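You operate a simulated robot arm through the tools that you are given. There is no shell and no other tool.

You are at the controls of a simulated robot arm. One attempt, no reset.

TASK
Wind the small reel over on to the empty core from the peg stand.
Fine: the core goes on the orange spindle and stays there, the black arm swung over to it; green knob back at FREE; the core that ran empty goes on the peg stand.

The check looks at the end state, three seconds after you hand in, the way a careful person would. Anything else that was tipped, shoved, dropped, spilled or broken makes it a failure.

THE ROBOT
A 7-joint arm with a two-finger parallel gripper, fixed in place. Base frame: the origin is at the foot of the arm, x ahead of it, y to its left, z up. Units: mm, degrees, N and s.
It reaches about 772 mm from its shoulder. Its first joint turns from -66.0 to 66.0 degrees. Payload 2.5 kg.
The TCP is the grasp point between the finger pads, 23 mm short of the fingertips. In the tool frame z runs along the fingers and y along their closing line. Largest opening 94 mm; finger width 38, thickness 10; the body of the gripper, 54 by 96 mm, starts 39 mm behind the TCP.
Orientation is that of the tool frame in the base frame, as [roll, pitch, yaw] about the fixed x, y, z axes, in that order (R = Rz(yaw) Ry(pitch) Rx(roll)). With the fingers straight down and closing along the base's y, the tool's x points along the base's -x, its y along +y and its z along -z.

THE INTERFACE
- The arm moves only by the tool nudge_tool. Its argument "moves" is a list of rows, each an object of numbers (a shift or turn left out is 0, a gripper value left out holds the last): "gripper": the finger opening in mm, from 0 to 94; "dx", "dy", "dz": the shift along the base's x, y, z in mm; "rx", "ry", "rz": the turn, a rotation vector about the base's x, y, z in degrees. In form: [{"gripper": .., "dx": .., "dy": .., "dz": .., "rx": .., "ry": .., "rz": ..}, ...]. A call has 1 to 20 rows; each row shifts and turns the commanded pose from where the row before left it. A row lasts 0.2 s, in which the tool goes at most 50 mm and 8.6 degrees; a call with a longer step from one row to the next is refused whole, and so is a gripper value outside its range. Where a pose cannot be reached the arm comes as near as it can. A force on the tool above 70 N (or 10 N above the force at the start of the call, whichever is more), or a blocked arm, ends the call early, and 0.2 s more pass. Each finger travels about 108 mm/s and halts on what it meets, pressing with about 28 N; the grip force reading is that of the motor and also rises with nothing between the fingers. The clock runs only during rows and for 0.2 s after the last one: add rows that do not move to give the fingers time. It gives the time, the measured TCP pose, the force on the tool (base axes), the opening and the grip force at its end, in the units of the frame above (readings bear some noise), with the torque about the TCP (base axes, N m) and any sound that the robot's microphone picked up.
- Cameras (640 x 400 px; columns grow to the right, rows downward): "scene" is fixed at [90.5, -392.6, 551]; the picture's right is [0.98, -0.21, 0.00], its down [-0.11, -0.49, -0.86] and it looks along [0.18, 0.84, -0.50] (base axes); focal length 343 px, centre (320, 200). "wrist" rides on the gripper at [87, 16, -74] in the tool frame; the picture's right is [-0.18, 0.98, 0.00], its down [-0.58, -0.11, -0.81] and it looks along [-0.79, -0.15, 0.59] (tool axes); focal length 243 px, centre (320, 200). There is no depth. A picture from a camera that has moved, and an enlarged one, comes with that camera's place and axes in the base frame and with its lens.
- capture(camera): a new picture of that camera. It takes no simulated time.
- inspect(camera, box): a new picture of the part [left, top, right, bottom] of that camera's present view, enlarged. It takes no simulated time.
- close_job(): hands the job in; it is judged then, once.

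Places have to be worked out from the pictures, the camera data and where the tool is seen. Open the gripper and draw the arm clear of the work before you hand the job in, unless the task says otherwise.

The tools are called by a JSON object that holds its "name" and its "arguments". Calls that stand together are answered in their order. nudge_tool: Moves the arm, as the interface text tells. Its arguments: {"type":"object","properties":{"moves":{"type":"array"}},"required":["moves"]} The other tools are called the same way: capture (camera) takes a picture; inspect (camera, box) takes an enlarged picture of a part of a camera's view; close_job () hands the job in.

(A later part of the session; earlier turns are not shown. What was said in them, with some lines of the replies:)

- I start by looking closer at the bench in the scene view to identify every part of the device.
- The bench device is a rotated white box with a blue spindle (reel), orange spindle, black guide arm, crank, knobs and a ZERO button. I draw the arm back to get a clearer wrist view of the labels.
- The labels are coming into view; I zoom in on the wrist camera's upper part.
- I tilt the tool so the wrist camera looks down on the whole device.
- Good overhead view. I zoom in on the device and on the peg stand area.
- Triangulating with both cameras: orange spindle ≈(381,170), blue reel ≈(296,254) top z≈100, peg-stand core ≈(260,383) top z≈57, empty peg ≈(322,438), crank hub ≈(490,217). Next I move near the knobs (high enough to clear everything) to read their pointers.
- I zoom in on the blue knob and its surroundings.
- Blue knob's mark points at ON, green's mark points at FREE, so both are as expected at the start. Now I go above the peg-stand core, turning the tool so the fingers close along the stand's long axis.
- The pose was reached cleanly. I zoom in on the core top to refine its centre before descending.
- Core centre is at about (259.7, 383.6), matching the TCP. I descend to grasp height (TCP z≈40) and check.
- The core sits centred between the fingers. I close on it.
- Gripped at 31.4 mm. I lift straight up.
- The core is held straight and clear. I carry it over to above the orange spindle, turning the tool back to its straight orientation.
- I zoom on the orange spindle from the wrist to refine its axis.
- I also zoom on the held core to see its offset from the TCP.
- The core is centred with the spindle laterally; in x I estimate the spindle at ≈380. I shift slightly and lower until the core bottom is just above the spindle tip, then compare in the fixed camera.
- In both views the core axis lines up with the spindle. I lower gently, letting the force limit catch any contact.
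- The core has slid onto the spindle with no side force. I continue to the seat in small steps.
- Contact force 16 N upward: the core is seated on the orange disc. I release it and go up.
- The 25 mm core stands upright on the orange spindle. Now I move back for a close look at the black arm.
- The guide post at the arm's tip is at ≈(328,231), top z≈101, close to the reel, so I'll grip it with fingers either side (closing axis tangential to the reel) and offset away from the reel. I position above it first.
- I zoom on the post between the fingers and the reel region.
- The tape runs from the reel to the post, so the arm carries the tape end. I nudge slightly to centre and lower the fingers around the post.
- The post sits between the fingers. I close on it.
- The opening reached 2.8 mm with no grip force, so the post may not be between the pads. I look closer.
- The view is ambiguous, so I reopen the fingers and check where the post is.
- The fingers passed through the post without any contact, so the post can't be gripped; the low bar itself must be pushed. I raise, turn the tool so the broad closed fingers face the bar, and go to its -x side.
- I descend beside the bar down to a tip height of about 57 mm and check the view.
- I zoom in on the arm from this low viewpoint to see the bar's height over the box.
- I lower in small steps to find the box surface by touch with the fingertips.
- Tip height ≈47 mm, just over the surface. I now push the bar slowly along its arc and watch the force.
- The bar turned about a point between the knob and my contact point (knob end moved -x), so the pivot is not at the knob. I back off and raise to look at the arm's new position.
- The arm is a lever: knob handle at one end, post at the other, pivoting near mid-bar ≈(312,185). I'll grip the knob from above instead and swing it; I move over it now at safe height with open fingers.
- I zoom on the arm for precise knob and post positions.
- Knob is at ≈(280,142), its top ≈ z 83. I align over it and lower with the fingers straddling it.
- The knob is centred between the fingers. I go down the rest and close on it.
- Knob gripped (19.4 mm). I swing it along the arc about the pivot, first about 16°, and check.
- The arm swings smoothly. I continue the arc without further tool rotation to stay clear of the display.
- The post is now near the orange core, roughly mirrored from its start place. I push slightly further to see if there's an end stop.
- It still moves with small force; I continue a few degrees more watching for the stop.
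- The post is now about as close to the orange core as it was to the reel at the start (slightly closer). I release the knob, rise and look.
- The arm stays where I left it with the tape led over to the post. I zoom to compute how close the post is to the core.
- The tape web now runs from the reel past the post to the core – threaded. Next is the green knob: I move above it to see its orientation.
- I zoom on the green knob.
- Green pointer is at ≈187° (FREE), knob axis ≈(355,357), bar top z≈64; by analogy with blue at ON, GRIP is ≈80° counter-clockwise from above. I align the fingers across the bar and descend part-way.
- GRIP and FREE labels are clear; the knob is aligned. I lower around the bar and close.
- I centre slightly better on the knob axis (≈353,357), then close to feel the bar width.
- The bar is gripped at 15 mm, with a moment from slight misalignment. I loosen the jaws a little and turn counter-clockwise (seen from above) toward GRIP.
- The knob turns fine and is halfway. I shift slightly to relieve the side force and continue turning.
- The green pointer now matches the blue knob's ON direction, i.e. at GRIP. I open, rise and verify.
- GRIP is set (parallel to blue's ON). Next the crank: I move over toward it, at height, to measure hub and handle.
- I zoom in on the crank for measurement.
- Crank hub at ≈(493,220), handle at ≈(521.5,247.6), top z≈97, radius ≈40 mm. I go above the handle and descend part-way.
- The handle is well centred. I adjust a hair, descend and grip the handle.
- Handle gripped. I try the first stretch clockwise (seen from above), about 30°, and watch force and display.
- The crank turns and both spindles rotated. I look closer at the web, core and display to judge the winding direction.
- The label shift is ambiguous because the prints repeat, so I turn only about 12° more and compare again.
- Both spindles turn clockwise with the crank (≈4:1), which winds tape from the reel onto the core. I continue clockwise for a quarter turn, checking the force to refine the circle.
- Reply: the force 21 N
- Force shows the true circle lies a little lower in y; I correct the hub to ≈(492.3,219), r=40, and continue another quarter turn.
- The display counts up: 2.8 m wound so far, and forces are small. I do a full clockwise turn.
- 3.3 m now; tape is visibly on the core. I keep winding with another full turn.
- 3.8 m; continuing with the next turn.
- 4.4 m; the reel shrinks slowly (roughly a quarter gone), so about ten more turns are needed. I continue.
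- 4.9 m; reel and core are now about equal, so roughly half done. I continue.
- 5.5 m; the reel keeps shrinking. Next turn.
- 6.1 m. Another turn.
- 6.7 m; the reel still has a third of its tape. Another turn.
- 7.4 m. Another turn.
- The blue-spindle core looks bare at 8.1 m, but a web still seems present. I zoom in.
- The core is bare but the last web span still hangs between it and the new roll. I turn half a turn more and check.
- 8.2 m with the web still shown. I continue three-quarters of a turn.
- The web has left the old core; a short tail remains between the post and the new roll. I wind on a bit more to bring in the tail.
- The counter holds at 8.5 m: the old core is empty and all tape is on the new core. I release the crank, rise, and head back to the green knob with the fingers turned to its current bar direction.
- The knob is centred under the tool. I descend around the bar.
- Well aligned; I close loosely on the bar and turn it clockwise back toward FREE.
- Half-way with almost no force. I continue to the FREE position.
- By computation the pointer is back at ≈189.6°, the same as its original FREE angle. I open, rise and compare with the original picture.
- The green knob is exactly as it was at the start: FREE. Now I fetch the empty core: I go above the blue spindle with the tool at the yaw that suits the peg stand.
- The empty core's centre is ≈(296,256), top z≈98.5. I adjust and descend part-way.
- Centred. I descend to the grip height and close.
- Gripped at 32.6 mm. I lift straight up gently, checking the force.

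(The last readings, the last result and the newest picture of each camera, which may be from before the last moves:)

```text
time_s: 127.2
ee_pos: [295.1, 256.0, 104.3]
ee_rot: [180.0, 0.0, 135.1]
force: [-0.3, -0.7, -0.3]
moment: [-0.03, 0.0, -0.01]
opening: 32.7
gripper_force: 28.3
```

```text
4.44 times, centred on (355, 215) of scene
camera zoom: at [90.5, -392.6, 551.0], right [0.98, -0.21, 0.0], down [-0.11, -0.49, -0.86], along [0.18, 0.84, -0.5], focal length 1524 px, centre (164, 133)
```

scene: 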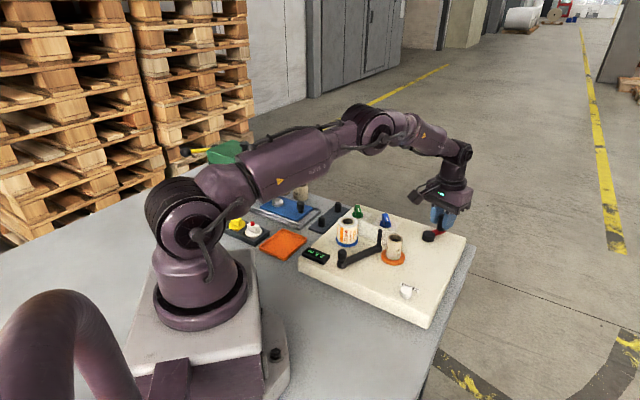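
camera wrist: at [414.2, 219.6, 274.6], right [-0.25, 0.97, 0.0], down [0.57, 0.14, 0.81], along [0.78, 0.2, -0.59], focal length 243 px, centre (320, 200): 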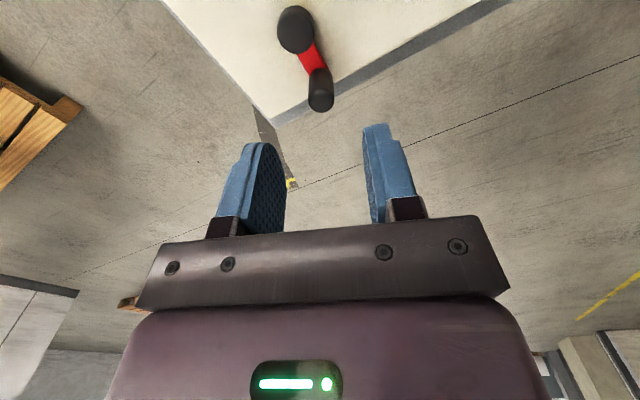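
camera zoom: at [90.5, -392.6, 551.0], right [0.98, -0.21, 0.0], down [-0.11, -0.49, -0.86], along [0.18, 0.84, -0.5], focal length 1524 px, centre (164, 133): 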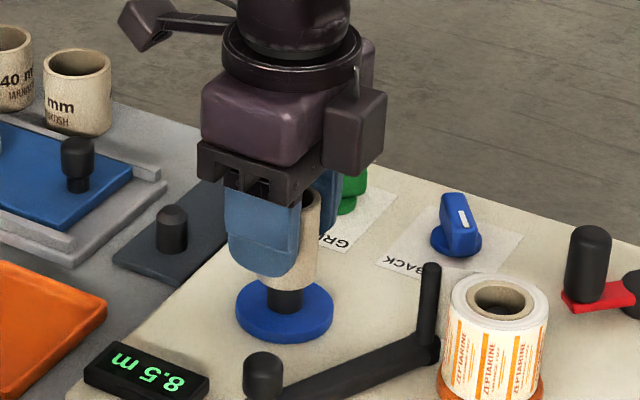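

The core slides off freely. I lift fully and carry it to above its peg on the stand.

{"name": "nudge_tool", "arguments": {"moves": [{"dz": 20}, {"dz": 25}, {"dz": 25}, {"dx": -5.9, "dy": 21.2}, {"dx": -5.9, "dy": 21.2}, {"dx": -5.9, "dy": 21.2}, {"dx": -5.9, "dy": 21.2}, {"dx": -5.9, "dy": 21.2}, {"dx": -5.7, "dy": 21.2}, {}]}}

{"name": "capture", "arguments": {"camera": "wrist"}}

{"name": "inspect", "arguments": {"camera": "scene", "box": [290, 140, 420, 270]}}

```text
time_s: 129.4
ee_pos: [258.5, 382.6, 174.7]
ee_rot: [180.0, 0.0, 135.0]
force: [-0.6, -0.3, -0.5]
moment: [-0.01, -0.02, -0.04]
opening: 32.6
gripper_force: 27.6
```

```text
taken
camera wrist: at [208.8, 457.0, 249.4], right [0.82, 0.57, 0.0], down [0.33, -0.49, 0.81], along [0.46, -0.67, -0.59], focal length 243 px, centre (320, 200)
```

wrist: 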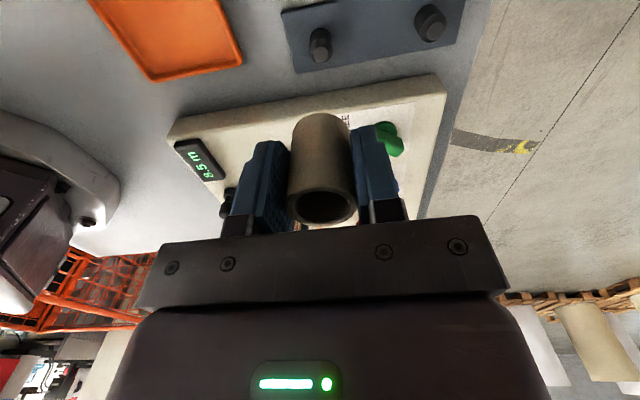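

```text
3.08 times, centred on (355, 205) of scene
camera zoom: at [90.5, -392.6, 551.0], right [0.98, -0.21, 0.0], down [-0.11, -0.49, -0.86], along [0.18, 0.84, -0.5], focal length 1055 px, centre (212, 185)
```

zoom: 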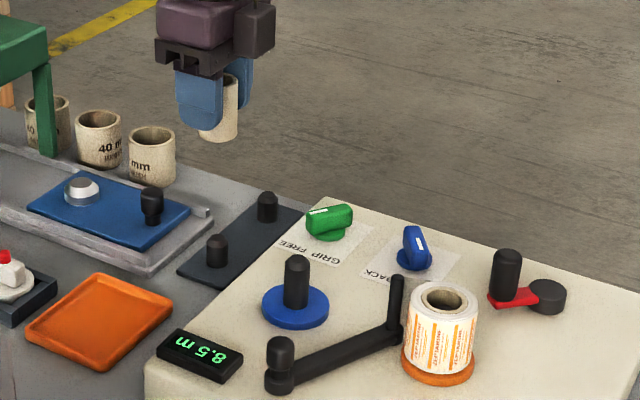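

I zoom on the peg and the held core to check alignment.

{"name": "inspect", "arguments": {"camera": "wrist", "box": [260, 0, 380, 80]}}

{"name": "inspect", "arguments": {"camera": "wrist", "box": [240, 100, 400, 235]}}

```text
5.00 times, centred on (320, 40) of wrist
camera zoom: at [208.8, 457.0, 249.4], right [0.82, 0.57, 0.0], down [0.33, -0.49, 0.81], along [0.46, -0.67, -0.59], focal length 1213 px, centre (320, 1000)
```

zoom: 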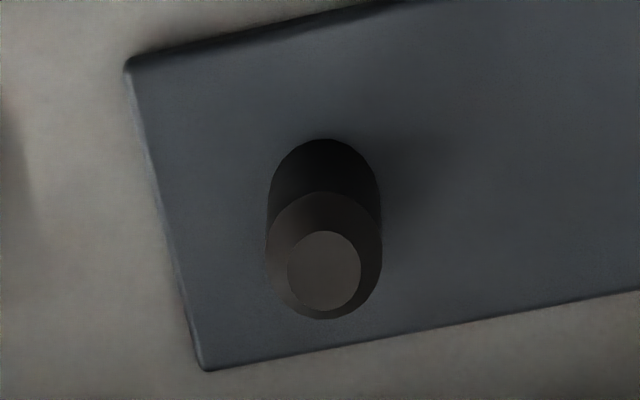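

```text
2.96 times, centred on (320, 168) of wrist
camera zoom: at [208.8, 457.0, 249.4], right [0.82, 0.57, 0.0], down [0.33, -0.49, 0.81], along [0.46, -0.67, -0.59], focal length 719 px, centre (320, 296)
```

zoom: 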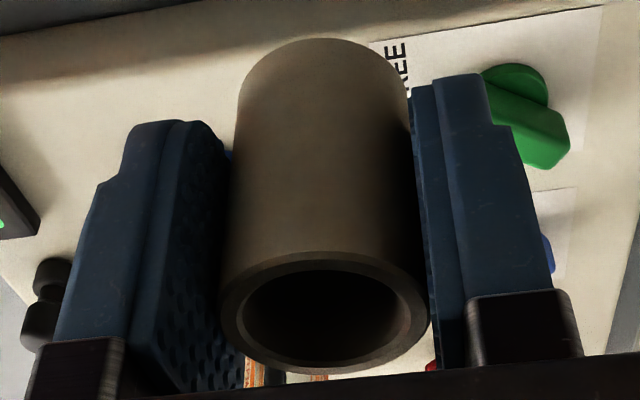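

Peg and core line up (peg ≈(259,384.2), TCP the same). I lower to just above the peg tip and check in the scene view.

{"name": "nudge_tool", "arguments": {"moves": [{"dz": -25}, {"dz": -25}, {"dz": -20}, {"dz": -15}, {}]}}

{"name": "inspect", "arguments": {"camera": "scene", "box": [290, 170, 370, 240]}}

{"name": "inspect", "arguments": {"camera": "wrist", "box": [220, 20, 420, 230]}}

```text
time_s: 130.6
ee_pos: [260.1, 384.9, 90.4]
ee_rot: [179.9, 0.1, 135.1]
force: [0.5, 0.0, -0.4]
moment: [0.02, 0.0, 0.04]
opening: 32.9
gripper_force: 28.4
```

```text
5.71 times, centred on (330, 205) of scene
camera zoom: at [90.5, -392.6, 551.0], right [0.98, -0.21, 0.0], down [-0.11, -0.49, -0.86], along [0.18, 0.84, -0.5], focal length 1959 px, centre (263, 171)
```

zoom: 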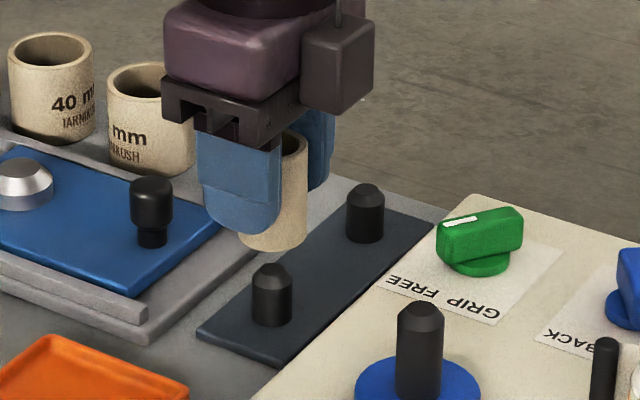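

```text
1.90 times, centred on (320, 125) of wrist
camera zoom: at [208.6, 457.2, 164.8], right [0.82, 0.57, 0.0], down [0.33, -0.49, 0.81], along [0.46, -0.66, -0.59], focal length 462 px, centre (320, 343)
```

zoom: 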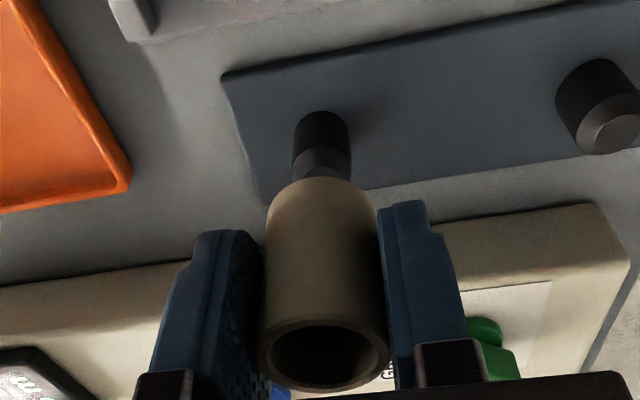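

Aligned in both views. I lower onto the peg in small steps.

{"name": "nudge_tool", "arguments": {"moves": [{"dz": -5}, {"dz": -5}, {"dz": -5}, {"dz": -5}, {"dz": -5}, {"dz": -5}, {}]}}

{"name": "inspect", "arguments": {"camera": "scene", "box": [290, 170, 370, 240]}}

```text
time_s: 132.2
ee_pos: [258.6, 383.6, 59.9]
ee_rot: [179.9, 0.0, 135.2]
force: [0.0, 0.1, -0.4]
moment: [-0.02, -0.01, -0.01]
opening: 32.6
gripper_force: 27.9
```

```text
5.71 times, centred on (330, 205) of scene
camera zoom: at [90.5, -392.6, 551.0], right [0.98, -0.21, 0.0], down [-0.11, -0.49, -0.86], along [0.18, 0.84, -0.5], focal length 1959 px, centre (263, 171)
```

zoom: 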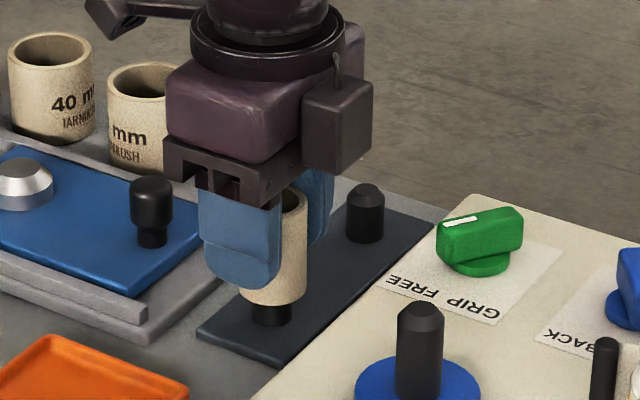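

The core is sliding over the peg with no side force. I lower the rest until it touches the plate.

{"name": "nudge_tool", "arguments": {"moves": [{"dz": -5}, {"dz": -4}, {"dz": -3}, {"dz": -2}, {"dz": -1}, {}]}}

{"name": "inspect", "arguments": {"camera": "scene", "box": [290, 170, 370, 240]}}

```text
time_s: 133.6
ee_pos: [260.0, 383.6, 44.8]
ee_rot: [-180.0, 0.0, 135.1]
force: [0.4, 1.2, -0.2]
moment: [0.0, -0.03, -0.01]
opening: 32.2
gripper_force: 28.3
```

```text
5.71 times, centred on (330, 205) of scene
camera zoom: at [90.5, -392.6, 551.0], right [0.98, -0.21, 0.0], down [-0.11, -0.49, -0.86], along [0.18, 0.84, -0.5], focal length 1959 px, centre (263, 171)
```

zoom: 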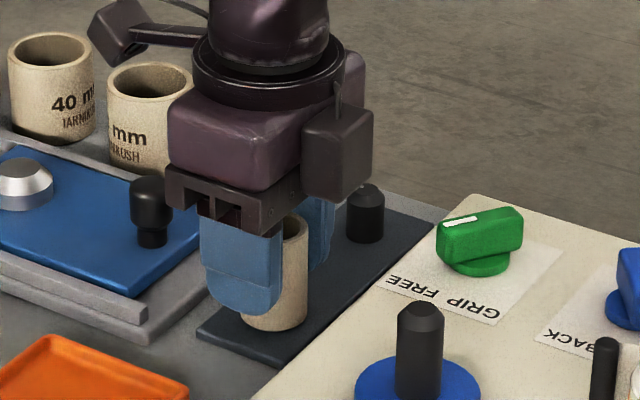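

Almost down; no contact force yet. I go a couple of millimetres further until it touches.

{"name": "nudge_tool", "arguments": {"moves": [{"dz": -1}, {"dz": -1}, {"dz": -0.7}, {}]}}

```text
time_s: 134.6
ee_pos: [259.0, 382.4, 42.0]
ee_rot: [-180.0, 0.1, 135.0]
force: [-4.3, -3.6, 9.3]
moment: [-0.06, 0.05, -0.06]
opening: 32.4
gripper_force: 27.9
```

Seated (9 N upward). I release and rise straight up.

{"name": "nudge_tool", "arguments": {"moves": [{"gripper": 56}, {}, {"dz": 8}, {"dz": 20}, {"dz": 25}, {"dz": 30}, {"dz": 30}, {"dz": 30}, {}]}}

{"name": "inspect", "arguments": {"camera": "scene", "box": [270, 160, 400, 260]}}

{"name": "capture", "arguments": {"camera": "wrist"}}

```text
time_s: 136.6
ee_pos: [259.1, 382.0, 186.3]
ee_rot: [180.0, 0.1, 135.2]
force: [-1.4, 0.4, 0.4]
moment: [0.0, 0.02, 0.01]
opening: 56.0
gripper_force: 0.0
```

```text
4.00 times, centred on (335, 210) of scene
camera zoom: at [90.5, -392.6, 551.0], right [0.98, -0.21, 0.0], down [-0.11, -0.49, -0.86], along [0.18, 0.84, -0.5], focal length 1371 px, centre (260, 160)
```

zoom: 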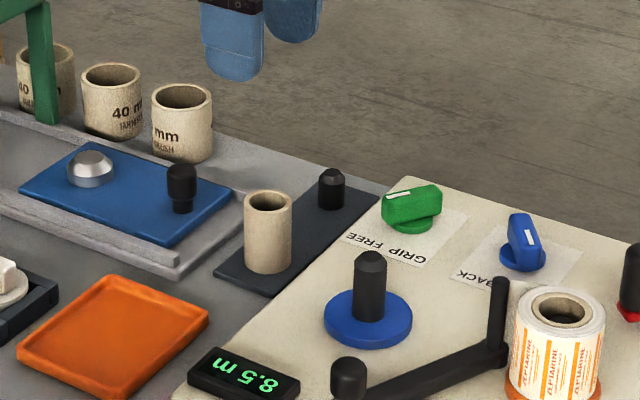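

```text
taken
camera wrist: at [208.6, 456.1, 260.6], right [0.82, 0.57, 0.0], down [0.33, -0.49, 0.81], along [0.46, -0.67, -0.59], focal length 243 px, centre (320, 200)
```

wrist: 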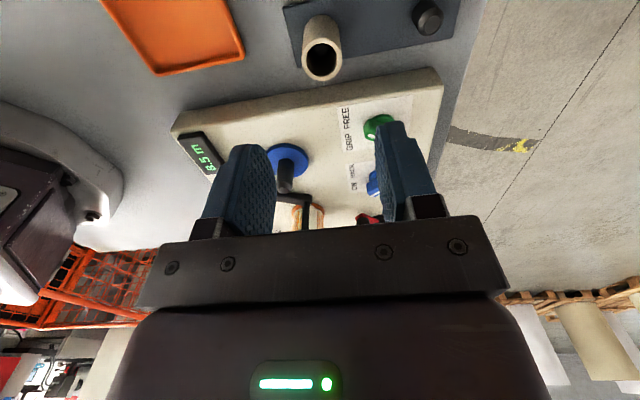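

The empty core stands on the peg, roll on orange, arm at its mirrored position (≈19°, vs 71° at the start), green at FREE. I draw the arm up and clear with the gripper open.

{"name": "nudge_tool", "arguments": {"moves": [{"gripper": 90, "dz": 30}, {"dz": 30}, {"dz": 30}, {"dz": 30}, {"dz": 20}, {"dx": 15, "dy": -25, "rz": 5}, {"dx": 15, "dy": -25, "rz": 5}, {"dx": 15, "dy": -25, "rz": 5}, {"dx": 15, "dy": -25, "rz": 5}, {"dx": 15, "dy": -25, "rz": 5}, {"dx": 15, "dy": -25, "rz": 5}, {"dx": 15, "dy": -25, "rz": 5}, {"dx": 15, "dy": -25, "rz": 5}, {"dx": 15, "dy": -25, "rz": 5}, {"dx": 15, "dy": -25}, {}]}}

{"name": "capture", "arguments": {"camera": "scene"}}

{"name": "inspect", "arguments": {"camera": "scene", "box": [290, 190, 480, 300]}}

{"name": "inspect", "arguments": {"camera": "scene", "box": [210, 130, 360, 270]}}

```text
time_s: 140.0
ee_pos: [410.3, 132.0, 325.7]
ee_rot: [179.9, -0.1, -179.9]
force: [0.1, 0.3, -0.4]
moment: [0.02, 0.01, 0.01]
opening: 90.1
gripper_force: 0.1
```

```text
taken
```

scene: 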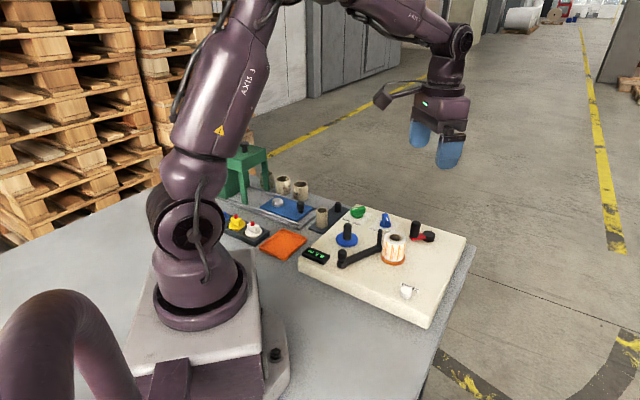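

```text
3.37 times, centred on (385, 245) of scene
camera zoom: at [90.5, -392.6, 551.0], right [0.98, -0.21, 0.0], down [-0.11, -0.49, -0.86], along [0.18, 0.84, -0.5], focal length 1155 px, centre (101, 48)
```

zoom: 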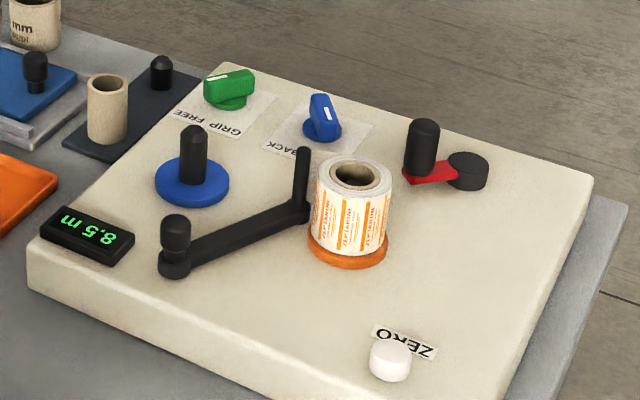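

```text
2.86 times, centred on (285, 200) of scene
camera zoom: at [90.5, -392.6, 551.0], right [0.98, -0.21, 0.0], down [-0.11, -0.49, -0.86], along [0.18, 0.84, -0.5], focal length 979 px, centre (420, 200)
```

zoom: 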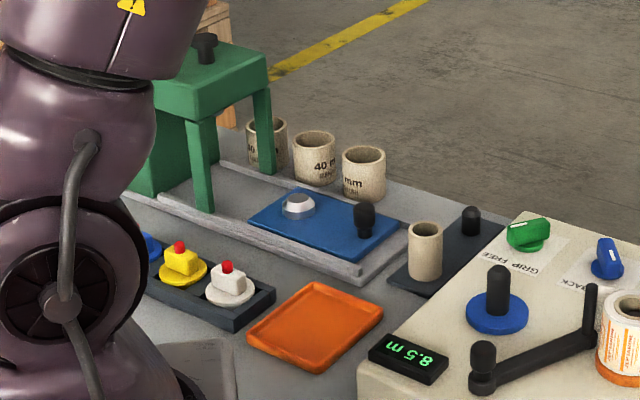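

Everything matches the request: all tape is on the 25 mm core on the orange spindle, the black arm is swung to it, green is at FREE, the emptied core is on the peg stand, and the surroundings are unchanged. I hand in the job.

{"name": "close_job", "arguments": {}}

```text
The job is handed in.
```

The small reel is now wound onto the core from the peg stand, and I've handed the job in. The result of the check hasn't come back to me.

- **Orange spindle:** the core is seated on it with all the tape. The counter went from 2.5 m to 8.5 m and stopped rising once the old core was bare.
- **Black arm:** it is swung over to the new roll, to the mirror image of where it started. A short tail of tape still shows between its post and the roll.
- **Green knob:** it was at GRIP for the winding and is back at FREE, matching its position in the first pictures.
- **Emptied core:** it stands on the same peg the new core came from.
- **Blue knob and ZERO button:** I left both untouched; the blue knob stays at ON.
- **Crank:** the handle now rests on the opposite side from where it started.

In the last pictures nothing else on the bench had moved. The gripper is open and the arm is drawn clear.
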